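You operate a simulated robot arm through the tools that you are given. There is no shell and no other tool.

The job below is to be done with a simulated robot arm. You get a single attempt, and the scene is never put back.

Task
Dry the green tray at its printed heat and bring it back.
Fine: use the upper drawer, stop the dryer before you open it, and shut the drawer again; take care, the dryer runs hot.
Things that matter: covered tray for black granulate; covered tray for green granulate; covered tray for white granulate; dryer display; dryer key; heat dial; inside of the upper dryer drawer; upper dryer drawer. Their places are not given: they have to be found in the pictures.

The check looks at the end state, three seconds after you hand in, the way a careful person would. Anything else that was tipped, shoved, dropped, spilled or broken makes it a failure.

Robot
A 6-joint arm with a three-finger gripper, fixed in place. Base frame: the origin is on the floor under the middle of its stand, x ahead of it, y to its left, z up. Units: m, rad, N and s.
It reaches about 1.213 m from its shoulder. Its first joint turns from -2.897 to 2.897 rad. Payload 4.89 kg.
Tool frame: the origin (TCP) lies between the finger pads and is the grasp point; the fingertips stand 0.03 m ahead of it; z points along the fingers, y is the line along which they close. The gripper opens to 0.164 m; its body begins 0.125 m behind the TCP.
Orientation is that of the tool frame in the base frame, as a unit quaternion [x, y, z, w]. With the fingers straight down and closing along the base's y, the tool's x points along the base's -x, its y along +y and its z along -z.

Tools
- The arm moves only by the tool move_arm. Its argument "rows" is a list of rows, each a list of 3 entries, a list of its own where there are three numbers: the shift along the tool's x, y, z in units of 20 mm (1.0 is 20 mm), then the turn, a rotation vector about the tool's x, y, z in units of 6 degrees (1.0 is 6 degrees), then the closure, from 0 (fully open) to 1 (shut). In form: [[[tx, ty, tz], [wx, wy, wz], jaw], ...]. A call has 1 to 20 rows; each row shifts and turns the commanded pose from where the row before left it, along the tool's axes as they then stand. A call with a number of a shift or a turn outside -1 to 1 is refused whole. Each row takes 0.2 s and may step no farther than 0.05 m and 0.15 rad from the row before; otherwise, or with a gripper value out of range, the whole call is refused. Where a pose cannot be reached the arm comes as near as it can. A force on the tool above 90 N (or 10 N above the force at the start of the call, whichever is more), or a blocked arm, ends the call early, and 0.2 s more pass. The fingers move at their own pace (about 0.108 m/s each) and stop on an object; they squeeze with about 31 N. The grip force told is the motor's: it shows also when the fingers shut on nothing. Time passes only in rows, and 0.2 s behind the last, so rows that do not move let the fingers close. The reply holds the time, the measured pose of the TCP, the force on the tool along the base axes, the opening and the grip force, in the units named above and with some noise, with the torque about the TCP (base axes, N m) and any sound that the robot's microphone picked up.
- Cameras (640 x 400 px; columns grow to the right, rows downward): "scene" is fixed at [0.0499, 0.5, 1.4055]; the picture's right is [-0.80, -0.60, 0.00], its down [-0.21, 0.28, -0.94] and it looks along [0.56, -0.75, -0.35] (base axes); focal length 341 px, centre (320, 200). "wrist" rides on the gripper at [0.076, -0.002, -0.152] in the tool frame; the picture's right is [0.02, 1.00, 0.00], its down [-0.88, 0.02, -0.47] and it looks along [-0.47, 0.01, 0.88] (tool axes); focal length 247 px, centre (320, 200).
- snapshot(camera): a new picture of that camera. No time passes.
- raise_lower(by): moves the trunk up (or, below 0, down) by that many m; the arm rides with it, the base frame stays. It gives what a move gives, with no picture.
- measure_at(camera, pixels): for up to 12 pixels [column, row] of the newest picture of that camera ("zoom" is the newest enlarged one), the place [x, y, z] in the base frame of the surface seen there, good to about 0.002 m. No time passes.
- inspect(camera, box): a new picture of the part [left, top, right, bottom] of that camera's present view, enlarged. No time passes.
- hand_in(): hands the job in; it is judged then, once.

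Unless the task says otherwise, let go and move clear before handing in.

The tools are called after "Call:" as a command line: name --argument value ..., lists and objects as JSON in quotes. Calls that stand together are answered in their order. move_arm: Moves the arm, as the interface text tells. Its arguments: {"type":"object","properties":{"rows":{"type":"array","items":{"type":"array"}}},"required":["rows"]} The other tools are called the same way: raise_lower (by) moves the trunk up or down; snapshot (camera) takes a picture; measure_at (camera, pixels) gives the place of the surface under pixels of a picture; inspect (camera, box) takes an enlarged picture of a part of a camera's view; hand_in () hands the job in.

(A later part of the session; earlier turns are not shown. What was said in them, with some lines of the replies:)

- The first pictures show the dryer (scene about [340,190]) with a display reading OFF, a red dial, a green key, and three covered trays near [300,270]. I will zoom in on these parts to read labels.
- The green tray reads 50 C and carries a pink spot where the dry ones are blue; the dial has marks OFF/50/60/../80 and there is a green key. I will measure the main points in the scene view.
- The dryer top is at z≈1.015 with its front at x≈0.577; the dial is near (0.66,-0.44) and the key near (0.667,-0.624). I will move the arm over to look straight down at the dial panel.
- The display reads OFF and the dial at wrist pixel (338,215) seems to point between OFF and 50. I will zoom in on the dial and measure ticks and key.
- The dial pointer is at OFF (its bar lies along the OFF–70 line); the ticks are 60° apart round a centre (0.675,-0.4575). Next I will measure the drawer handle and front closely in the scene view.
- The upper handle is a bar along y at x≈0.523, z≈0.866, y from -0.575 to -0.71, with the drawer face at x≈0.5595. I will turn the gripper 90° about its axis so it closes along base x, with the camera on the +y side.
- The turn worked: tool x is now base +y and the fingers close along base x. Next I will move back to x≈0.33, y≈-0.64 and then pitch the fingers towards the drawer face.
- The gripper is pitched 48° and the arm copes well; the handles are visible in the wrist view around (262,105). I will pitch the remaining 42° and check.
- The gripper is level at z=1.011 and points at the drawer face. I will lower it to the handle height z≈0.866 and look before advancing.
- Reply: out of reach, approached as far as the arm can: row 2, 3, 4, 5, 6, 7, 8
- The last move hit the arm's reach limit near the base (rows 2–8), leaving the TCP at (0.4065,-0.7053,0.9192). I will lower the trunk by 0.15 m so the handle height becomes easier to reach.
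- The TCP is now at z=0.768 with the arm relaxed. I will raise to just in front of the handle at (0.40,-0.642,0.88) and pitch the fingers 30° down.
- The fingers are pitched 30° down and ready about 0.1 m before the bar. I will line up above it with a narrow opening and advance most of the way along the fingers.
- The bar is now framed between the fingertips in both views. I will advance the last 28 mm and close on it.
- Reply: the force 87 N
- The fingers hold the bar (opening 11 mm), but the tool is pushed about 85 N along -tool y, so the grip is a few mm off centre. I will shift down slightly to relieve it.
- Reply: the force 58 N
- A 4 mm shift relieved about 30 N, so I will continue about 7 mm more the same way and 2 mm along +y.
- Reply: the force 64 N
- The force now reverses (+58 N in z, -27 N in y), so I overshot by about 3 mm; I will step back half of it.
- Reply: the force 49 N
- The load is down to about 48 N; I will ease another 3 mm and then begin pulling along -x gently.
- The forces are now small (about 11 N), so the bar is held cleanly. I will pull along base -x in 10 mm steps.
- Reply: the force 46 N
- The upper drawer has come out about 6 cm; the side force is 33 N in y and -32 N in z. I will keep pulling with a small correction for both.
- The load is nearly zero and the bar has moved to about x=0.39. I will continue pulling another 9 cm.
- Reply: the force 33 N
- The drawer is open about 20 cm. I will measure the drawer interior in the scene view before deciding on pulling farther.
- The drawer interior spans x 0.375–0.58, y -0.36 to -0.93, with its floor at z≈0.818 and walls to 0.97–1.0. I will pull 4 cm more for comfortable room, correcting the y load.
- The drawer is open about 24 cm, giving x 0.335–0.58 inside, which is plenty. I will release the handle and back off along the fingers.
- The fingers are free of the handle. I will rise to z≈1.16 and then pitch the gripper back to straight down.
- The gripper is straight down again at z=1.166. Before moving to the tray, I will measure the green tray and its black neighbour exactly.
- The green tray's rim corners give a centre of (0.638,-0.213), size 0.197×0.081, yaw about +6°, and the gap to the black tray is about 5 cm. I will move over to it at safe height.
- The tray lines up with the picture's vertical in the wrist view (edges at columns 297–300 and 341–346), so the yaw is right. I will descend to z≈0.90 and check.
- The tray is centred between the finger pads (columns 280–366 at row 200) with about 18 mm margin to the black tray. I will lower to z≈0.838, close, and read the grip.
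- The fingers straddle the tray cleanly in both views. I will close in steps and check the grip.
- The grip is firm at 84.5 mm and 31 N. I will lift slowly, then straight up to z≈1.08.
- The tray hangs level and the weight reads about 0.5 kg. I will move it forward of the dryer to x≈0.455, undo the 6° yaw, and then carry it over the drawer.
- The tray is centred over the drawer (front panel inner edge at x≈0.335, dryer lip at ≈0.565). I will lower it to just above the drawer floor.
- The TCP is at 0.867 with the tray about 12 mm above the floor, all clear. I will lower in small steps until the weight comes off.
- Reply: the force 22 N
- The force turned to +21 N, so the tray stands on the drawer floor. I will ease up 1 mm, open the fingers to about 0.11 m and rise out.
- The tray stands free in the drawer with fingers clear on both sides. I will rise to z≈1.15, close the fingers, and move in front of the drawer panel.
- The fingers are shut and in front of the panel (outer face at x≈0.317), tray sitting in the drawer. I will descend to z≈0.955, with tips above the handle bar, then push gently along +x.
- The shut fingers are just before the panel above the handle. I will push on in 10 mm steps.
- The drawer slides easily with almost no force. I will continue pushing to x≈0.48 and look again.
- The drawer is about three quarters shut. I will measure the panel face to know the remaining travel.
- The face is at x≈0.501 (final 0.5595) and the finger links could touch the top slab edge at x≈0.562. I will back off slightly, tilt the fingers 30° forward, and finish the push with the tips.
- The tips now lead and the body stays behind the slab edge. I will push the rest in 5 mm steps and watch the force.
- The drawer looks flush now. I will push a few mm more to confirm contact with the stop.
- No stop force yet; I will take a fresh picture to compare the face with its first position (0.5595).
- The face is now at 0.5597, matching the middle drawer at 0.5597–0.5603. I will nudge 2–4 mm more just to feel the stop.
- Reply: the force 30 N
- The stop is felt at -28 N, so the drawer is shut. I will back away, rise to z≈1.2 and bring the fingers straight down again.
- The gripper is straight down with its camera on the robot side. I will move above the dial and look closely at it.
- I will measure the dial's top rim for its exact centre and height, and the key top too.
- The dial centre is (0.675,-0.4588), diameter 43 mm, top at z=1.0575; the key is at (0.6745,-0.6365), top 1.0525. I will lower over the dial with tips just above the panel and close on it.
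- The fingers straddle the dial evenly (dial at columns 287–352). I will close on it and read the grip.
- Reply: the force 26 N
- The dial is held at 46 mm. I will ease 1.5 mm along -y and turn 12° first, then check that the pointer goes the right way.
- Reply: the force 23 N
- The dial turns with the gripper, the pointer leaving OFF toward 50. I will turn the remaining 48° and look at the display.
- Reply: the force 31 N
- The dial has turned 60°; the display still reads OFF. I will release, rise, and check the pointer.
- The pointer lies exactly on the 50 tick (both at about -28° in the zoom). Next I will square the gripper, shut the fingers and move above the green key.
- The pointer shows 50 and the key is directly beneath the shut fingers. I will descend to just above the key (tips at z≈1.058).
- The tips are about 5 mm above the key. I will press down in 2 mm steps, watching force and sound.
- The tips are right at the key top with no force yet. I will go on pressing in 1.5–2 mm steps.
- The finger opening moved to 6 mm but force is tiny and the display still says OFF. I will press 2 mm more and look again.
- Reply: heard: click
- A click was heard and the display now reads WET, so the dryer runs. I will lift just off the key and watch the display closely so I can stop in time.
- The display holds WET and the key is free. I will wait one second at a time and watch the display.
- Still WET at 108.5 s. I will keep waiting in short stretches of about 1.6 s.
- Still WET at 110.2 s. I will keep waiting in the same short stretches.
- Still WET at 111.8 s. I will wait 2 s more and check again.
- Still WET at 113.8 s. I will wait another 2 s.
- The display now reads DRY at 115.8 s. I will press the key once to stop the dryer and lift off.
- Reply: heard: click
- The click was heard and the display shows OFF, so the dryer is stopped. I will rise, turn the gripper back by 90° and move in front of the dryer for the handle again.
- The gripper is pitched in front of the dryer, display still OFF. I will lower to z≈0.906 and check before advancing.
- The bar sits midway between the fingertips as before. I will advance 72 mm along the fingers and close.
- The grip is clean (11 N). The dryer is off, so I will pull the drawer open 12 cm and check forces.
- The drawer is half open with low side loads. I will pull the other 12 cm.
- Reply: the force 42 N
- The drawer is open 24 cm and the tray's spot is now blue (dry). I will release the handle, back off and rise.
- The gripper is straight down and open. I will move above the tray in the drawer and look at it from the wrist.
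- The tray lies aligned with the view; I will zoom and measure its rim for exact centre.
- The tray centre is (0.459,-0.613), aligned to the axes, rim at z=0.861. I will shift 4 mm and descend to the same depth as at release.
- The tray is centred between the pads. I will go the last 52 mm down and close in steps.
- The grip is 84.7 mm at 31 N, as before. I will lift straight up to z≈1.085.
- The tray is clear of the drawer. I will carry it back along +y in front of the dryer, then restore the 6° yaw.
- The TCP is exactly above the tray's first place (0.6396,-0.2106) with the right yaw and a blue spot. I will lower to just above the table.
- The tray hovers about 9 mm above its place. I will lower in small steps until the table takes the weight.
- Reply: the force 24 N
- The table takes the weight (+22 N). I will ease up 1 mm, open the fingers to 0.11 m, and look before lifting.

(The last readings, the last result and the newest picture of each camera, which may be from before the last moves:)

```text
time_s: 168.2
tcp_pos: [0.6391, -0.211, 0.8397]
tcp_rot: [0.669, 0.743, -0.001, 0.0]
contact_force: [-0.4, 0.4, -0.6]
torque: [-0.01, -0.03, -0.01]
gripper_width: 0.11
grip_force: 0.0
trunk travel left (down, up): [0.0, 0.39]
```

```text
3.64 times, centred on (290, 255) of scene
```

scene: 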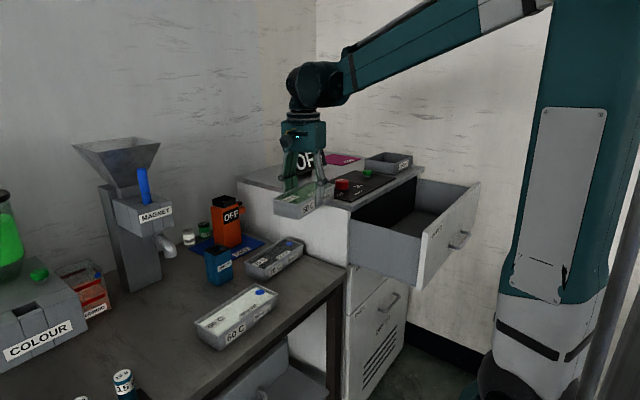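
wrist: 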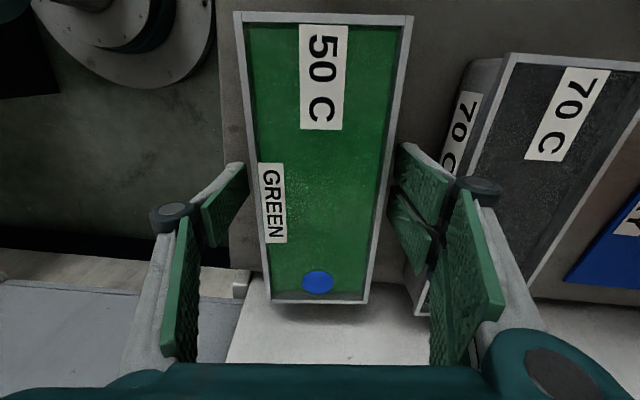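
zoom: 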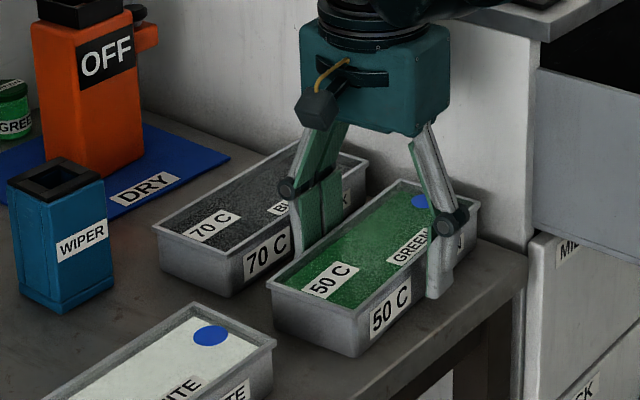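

The tray stands in its first place with a blue spot. I will rise straight up and travel back to the front of the open drawer.

Call:
move_arm --rows '[[[0, 0, -0.5], [0, 0, 0], 0.33], [[0, 0, -1], [0, 0, 0], 0.33], [[0, 0, -1], [0, 0, 0], 0.33], [[0, 0, -1], [0, 0, 0], 0.33], [[0, 0, -1], [0, 0, 0], 0.33], [[0, 0, -1], [0, 0, 0], 0.33], [[0, 0, -1], [0, 0, 0], 0.33], [[0, 0, -1], [0, 0, 0], 0.33], [[0, 0, -1], [0, 0, 0], 0.33], [[0, 0, -1], [0, 0, 0], 0.33], [[0, 0, -1], [0, 0, 0], 0.5], [[0, 0, -1], [0, 0, 0], 0.7], [[0, 0, -1], [0, 0, 0], 1], [[0, 0, -1], [0, 0, 0], 1], [[0, 0, -1], [0, 0, 0], 1], [[0, 0, -1], [0, 0, 0], 1], [[0, 0, -1], [0, 0, 0], 1], [[0, 0, 0], [0, 0, 1], 1]]'

Call:
move_arm --rows '[[[-1, -1, 0], [0, 0, 0], 1], [[-1, -1, 0], [0, 0, 0], 1], [[-1, -1, 0], [0, 0, 0], 1], [[-1, -1, 0], [0, 0, 0], 1], [[-1, -1, 0], [0, 0, 0], 1], [[-1, -1, 0], [0, 0, 0], 1], [[-1, -1, 0], [0, 0, 0], 1], [[-1, -1, 0], [0, 0, 0], 1], [[-1, -1, 0], [0, 0, 0], 1], [[-1, -1, 0], [0, 0, 0], 1], [[-1, -1, 0], [0, 0, 0], 1], [[-1, -1, 0], [0, 0, 0], 1], [[-1, -1, 0], [0, 0, 0], 1], [[-1, -1, 0], [0, 0, 0], 1], [[-1, -1, 0], [0, 0, 0], 1], [[-1, -1, 0], [0, 0, 0], 1], [[-1, -1, 0], [0, 0, 0], 1], [[-1, -1, 0], [0, 0, 0], 1], [[-1, -1, 0], [0, 0, 0], 1], [[-1, -0.2, 0], [0, 0, 0], 1]]'

Call:
snapshot --camera "scene"

Call:
inspect --camera "scene" --box '[240, 225, 350, 305]'

```text
time_s: 171.9
tcp_pos: [0.6395, -0.2093, 1.1697]
tcp_rot: [0.707, 0.707, -0.001, -0.001]
contact_force: [-0.4, 0.9, 0.3]
torque: [0.0, 0.0, 0.01]
gripper_width: 0.0
grip_force: 31.6
trunk travel left (down, up): [0.0, 0.39]
```

```text
time_s: 176.2
tcp_pos: [0.2561, -0.61, 1.1693]
tcp_rot: [0.707, 0.707, 0.0, -0.001]
contact_force: [0.3, 2.0, 0.1]
torque: [-0.19, 0.04, 0.0]
gripper_width: 0.0004
grip_force: 30.9
trunk travel left (down, up): [0.0, 0.39]
```

```text
taken
```

scene: 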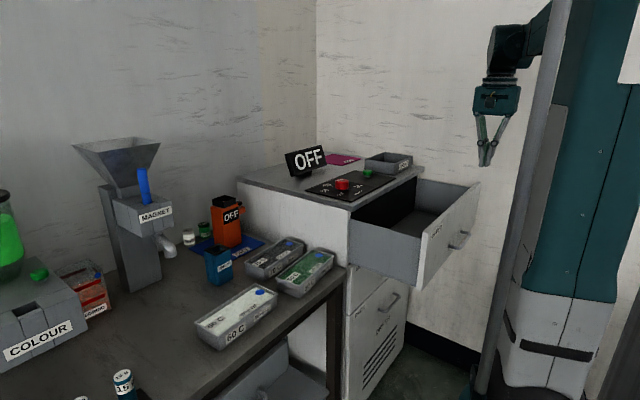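

```text
5.00 times, centred on (295, 265) of scene
```

zoom: 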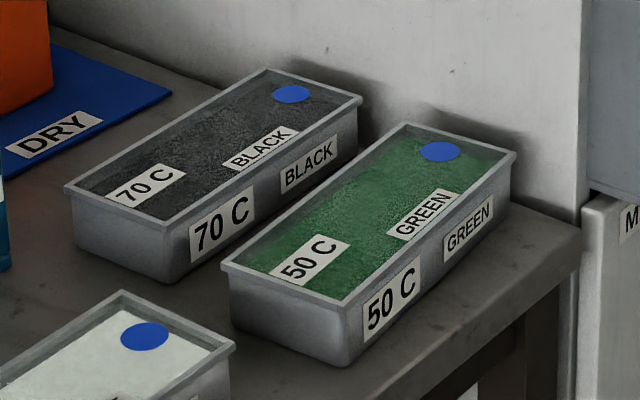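

The tray matches its first picture exactly, now with the blue spot. I will tilt the fingers 30° forward and lower them before the drawer panel.

Call:
move_arm --rows '[[[-0.8, 0, 0], [-1, 0, 0], 1], [[-0.85, 0, 0], [-1, 0, 0], 1], [[0, 0, 0], [-1, 0, 0], 1], [[0, 0, 0], [-1, 0, 0], 1], [[0, 0, 0], [-1, 0, 0], 1], [[0, -0.5, 0.866], [0, 0, 0], 1], [[0, -0.5, 0.866], [0, 0, 0], 1], [[0, -0.5, 0.866], [0, 0, 0], 1], [[0, -0.5, 0.866], [0, 0, 0], 1], [[0, -0.5, 0.866], [0, 0, 0], 1], [[0, -0.5, 0.866], [0, 0, 0], 1], [[0, -0.5, 0.866], [0, 0, 0], 1], [[0, -0.5, 0.866], [0, 0, 0], 1], [[0, -0.5, 0.866], [0, 0, 0], 1], [[0, -0.5, 0.866], [0, 0, 0], 1], [[0, -0.375, 0.65], [0, 0, 0], 1]]'

Call:
inspect --camera "scene" --box '[380, 140, 520, 270]'

```text
time_s: 179.6
tcp_pos: [0.255, -0.6436, 0.9533]
tcp_rot: [0.683, 0.683, 0.184, 0.182]
contact_force: [0.0, 0.6, 0.2]
torque: [-0.08, 0.01, -0.07]
gripper_width: 0.0002
grip_force: 31.1
trunk travel left (down, up): [0.0, 0.39]
```

```text
3.08 times, centred on (450, 205) of scene
```

zoom: 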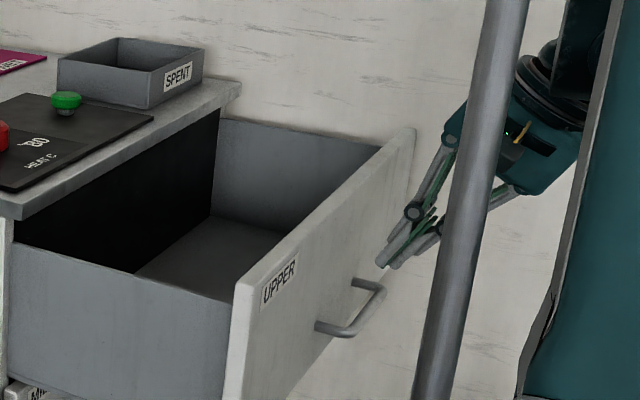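

The drawer is empty and the tips are before the panel, above the handle. I will push it in along +x.

Call:
move_arm --rows '[[[0, 0.433, 0.25], [0, 0, 0], 1], [[0, 0.433, 0.25], [0, 0, 0], 1], [[0, 0.433, 0.25], [0, 0, 0], 1], [[0, 0.433, 0.25], [0, 0, 0], 1], [[0, 0.433, 0.25], [0, 0, 0], 1], [[0, 0.433, 0.25], [0, 0, 0], 1], [[0, 0.433, 0.25], [0, 0, 0], 1], [[0, 0.433, 0.25], [0, 0, 0], 1], [[0, 0.433, 0.25], [0, 0, 0], 1], [[0, 0.433, 0.25], [0, 0, 0], 1], [[0, 0.433, 0.25], [0, 0, 0], 1], [[0, 0.433, 0.25], [0, 0, 0], 1], [[0, 0.433, 0.25], [0, 0, 0], 1], [[0, 0.433, 0.25], [0, 0, 0], 1]]'

Call:
inspect --camera "scene" --box '[340, 130, 500, 280]'

```text
time_s: 182.6
tcp_pos: [0.397, -0.6436, 0.9539]
tcp_rot: [0.683, 0.683, 0.184, 0.183]
contact_force: [-0.5, 0.2, -0.4]
torque: [0.01, -0.05, 0.02]
gripper_width: 0.0001
grip_force: 30.9
trunk travel left (down, up): [0.0, 0.39]
```

```text
2.67 times, centred on (420, 205) of scene
```

zoom: 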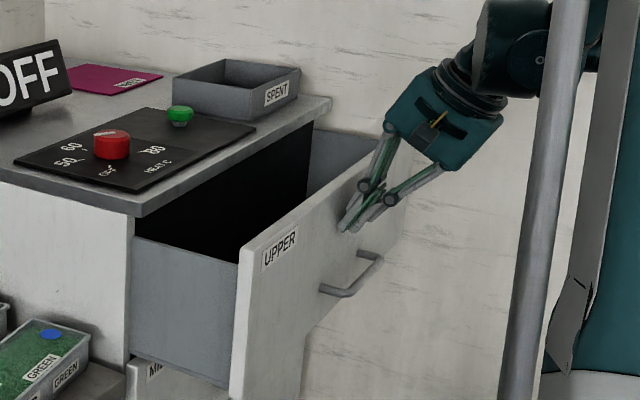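

The drawer is sliding in with no load. I will push it most of the remaining way.

Call:
move_arm --rows '[[[0, 0.433, 0.25], [0, 0, 0], 1], [[0, 0.433, 0.25], [0, 0, 0], 1], [[0, 0.433, 0.25], [0, 0, 0], 1], [[0, 0.433, 0.25], [0, 0, 0], 1], [[0, 0.433, 0.25], [0, 0, 0], 1], [[0, 0.433, 0.25], [0, 0, 0], 1], [[0, 0.433, 0.25], [0, 0, 0], 1], [[0, 0.433, 0.25], [0, 0, 0], 1], [[0, 0.433, 0.25], [0, 0, 0], 1], [[0, 0.433, 0.25], [0, 0, 0], 1], [[0, 0.433, 0.25], [0, 0, 0], 1], [[0, 0.433, 0.25], [0, 0, 0], 1], [[0, 0.2165, 0.125], [0, 0, 0], 1], [[0, 0.2165, 0.125], [0, 0, 0], 1], [[0, 0.2165, 0.125], [0, 0, 0], 1]]'

Call:
inspect --camera "scene" --box '[320, 130, 480, 280]'

```text
time_s: 185.8
tcp_pos: [0.5323, -0.6431, 0.9552]
tcp_rot: [0.683, 0.683, 0.183, 0.183]
contact_force: [-0.6, 0.5, 0.0]
torque: [0.0, -0.01, -0.03]
gripper_width: 0.0001
grip_force: 31.4
trunk travel left (down, up): [0.0, 0.39]
```

```text
2.67 times, centred on (400, 205) of scene
```

zoom: 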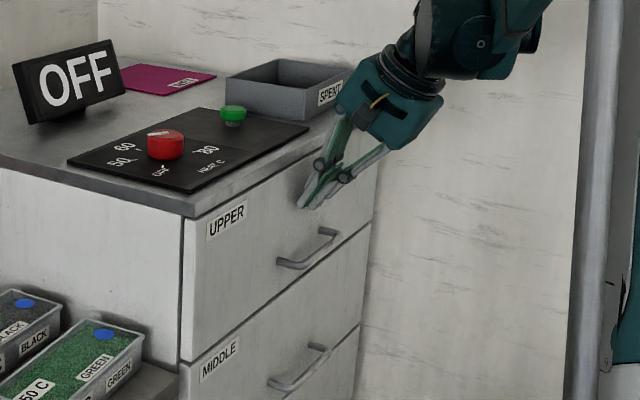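

Nearly flush at TCP x=0.532. I will push the last few mm in small steps until the stop is felt.

Call:
move_arm --rows '[[[0, 0.087, 0.05], [0, 0, 0], 1], [[0, 0.087, 0.05], [0, 0, 0], 1], [[0, 0.087, 0.05], [0, 0, 0], 1], [[0, 0.06, 0.035], [0, 0, 0], 1], [[0, 0.06, 0.035], [0, 0, 0], 1]]'

Call:
snapshot --camera "scene"

Call:
inspect --camera "scene" --box '[280, 140, 400, 215]'

Call:
measure_at --camera "scene" --pixels '[[364, 212], [370, 225], [380, 215], [391, 266], [360, 270], [375, 260], [415, 200]]'

```text
time_s: 186.9
tcp_pos: [0.5384, -0.6433, 0.9551]
tcp_rot: [0.683, 0.683, 0.183, 0.183]
contact_force: [-19.6, 2.5, -1.1]
torque: [0.04, 0.32, 0.01]
gripper_width: 0.0
grip_force: 31.1
trunk travel left (down, up): [0.0, 0.39]
```

```text
taken
```

scene: 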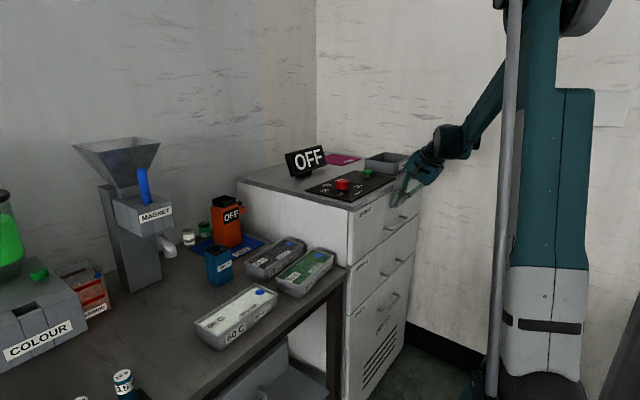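

```text
5.33 times, centred on (340, 178) of scene
```

zoom: 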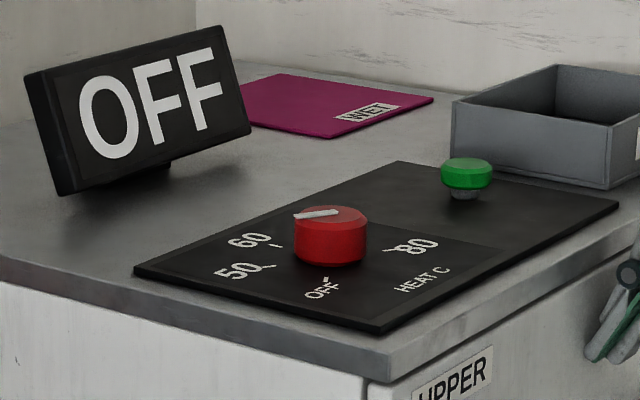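

```text
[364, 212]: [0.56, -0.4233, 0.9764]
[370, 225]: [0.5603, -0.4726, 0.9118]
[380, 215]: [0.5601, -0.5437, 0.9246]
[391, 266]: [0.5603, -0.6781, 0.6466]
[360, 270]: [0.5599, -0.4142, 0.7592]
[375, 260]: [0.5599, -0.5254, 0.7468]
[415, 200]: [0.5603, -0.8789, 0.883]
```

The drawer is shut (face at 0.560, -20 N at the stop), the display is OFF and the dial still at 50. I will back off and rise clear.

Call:
move_arm --rows '[[[0, -0.433, -0.25], [0, 0, 0], 1], [[0, -0.866, -0.5], [0, 0, 0], 1], [[0, -0.866, -0.5], [0, 0, 0], 1], [[0, -0.866, -0.5], [0, 0, 0], 1], [[0, -0.866, -0.5], [0, 0, 0], 1], [[0, 0.5, -0.866], [0, 0, 0], 1], [[0, 0.5, -0.866], [0, 0, 0], 0.8], [[0, 0.5, -0.866], [0, 0, 0], 0.5], [[0, 0.5, -0.866], [0, 0, 0], 0.5], [[0, 0.5, -0.866], [0, 0, 0], 0.5], [[0, 0.5, -0.866], [0, 0, 0], 0.5], [[0, 0.5, -0.866], [0, 0, 0], 0.5], [[0, 0.5, -0.866], [0, 0, 0], 0.5], [[0, 0.5, -0.866], [0, 0, 0], 0.5], [[0, 0.5, -0.866], [0, 0, 0], 0.5], [[0, 0.5, -0.866], [0, 0, 0], 0.5], [[0, 0.5, -0.866], [0, 0, 0], 0.5]]'

Call:
snapshot --camera "scene"

Call:
snapshot --camera "wrist"

Call:
inspect --camera "scene" --box '[330, 150, 440, 250]'

Call:
inspect --camera "scene" --box '[180, 180, 350, 350]'

```text
time_s: 190.6
tcp_pos: [0.4504, -0.6428, 1.1947]
tcp_rot: [0.683, 0.683, 0.183, 0.183]
contact_force: [-0.4, -0.2, -0.6]
torque: [0.06, 0.03, 0.02]
gripper_width: 0.0821
grip_force: 0.1
trunk travel left (down, up): [0.0, 0.39]
```

```text
taken
```

scene: 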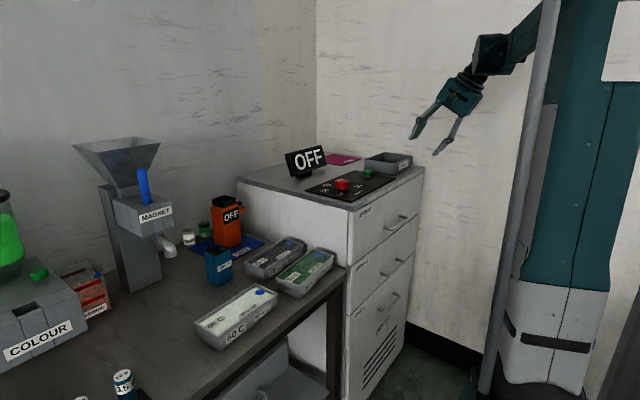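

```text
taken
```

wrist: 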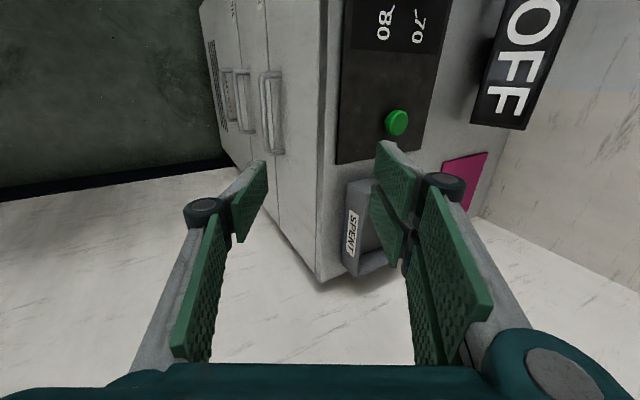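

```text
4.00 times, centred on (385, 200) of scene
```

zoom: 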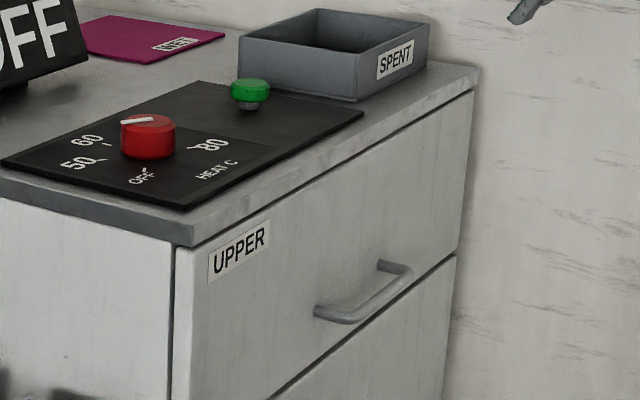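

```text
2.35 times, centred on (265, 265) of scene
```

zoom: 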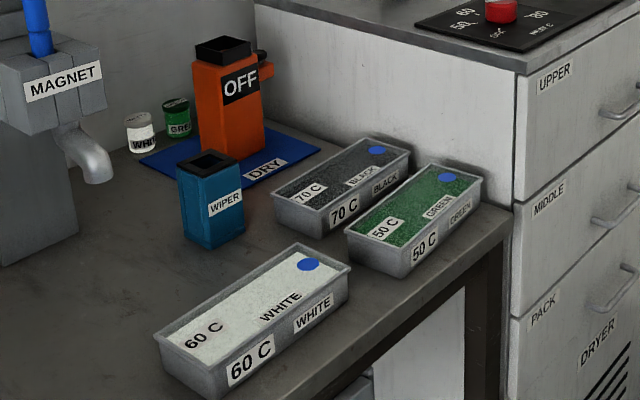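

The pictures show the green tray back in its first place with a blue (dry) spot. The upper drawer is shut, the display reads OFF, nothing else has moved and the gripper is clear, so I will hand in.

Call:
hand_in

```text
The job is handed in.
```

I dried the green tray at its printed 50 C in the upper drawer and put it back where it stood. The job is handed in; the tool only confirmed that, not whether it passed.

- **Drying:** I set the dial from OFF to 50 and started the dryer with the key. The display read WET at first, and I stopped the dryer with the key once I saw it read DRY, about nine seconds after starting.
- **Tray:** The spot on its lid changed from pink to blue, like the other two trays. It stands at its first spot and angle next to the black tray.
- **Drawer:** I opened it only after the display showed OFF. It is shut again, pushed until I felt the stop and flush with the drawer below.
- **Left as is:** I did not turn the dial back, so it still points to 50, with the dryer off.

In the last pictures nothing else had moved, and the gripper was clear of everything.
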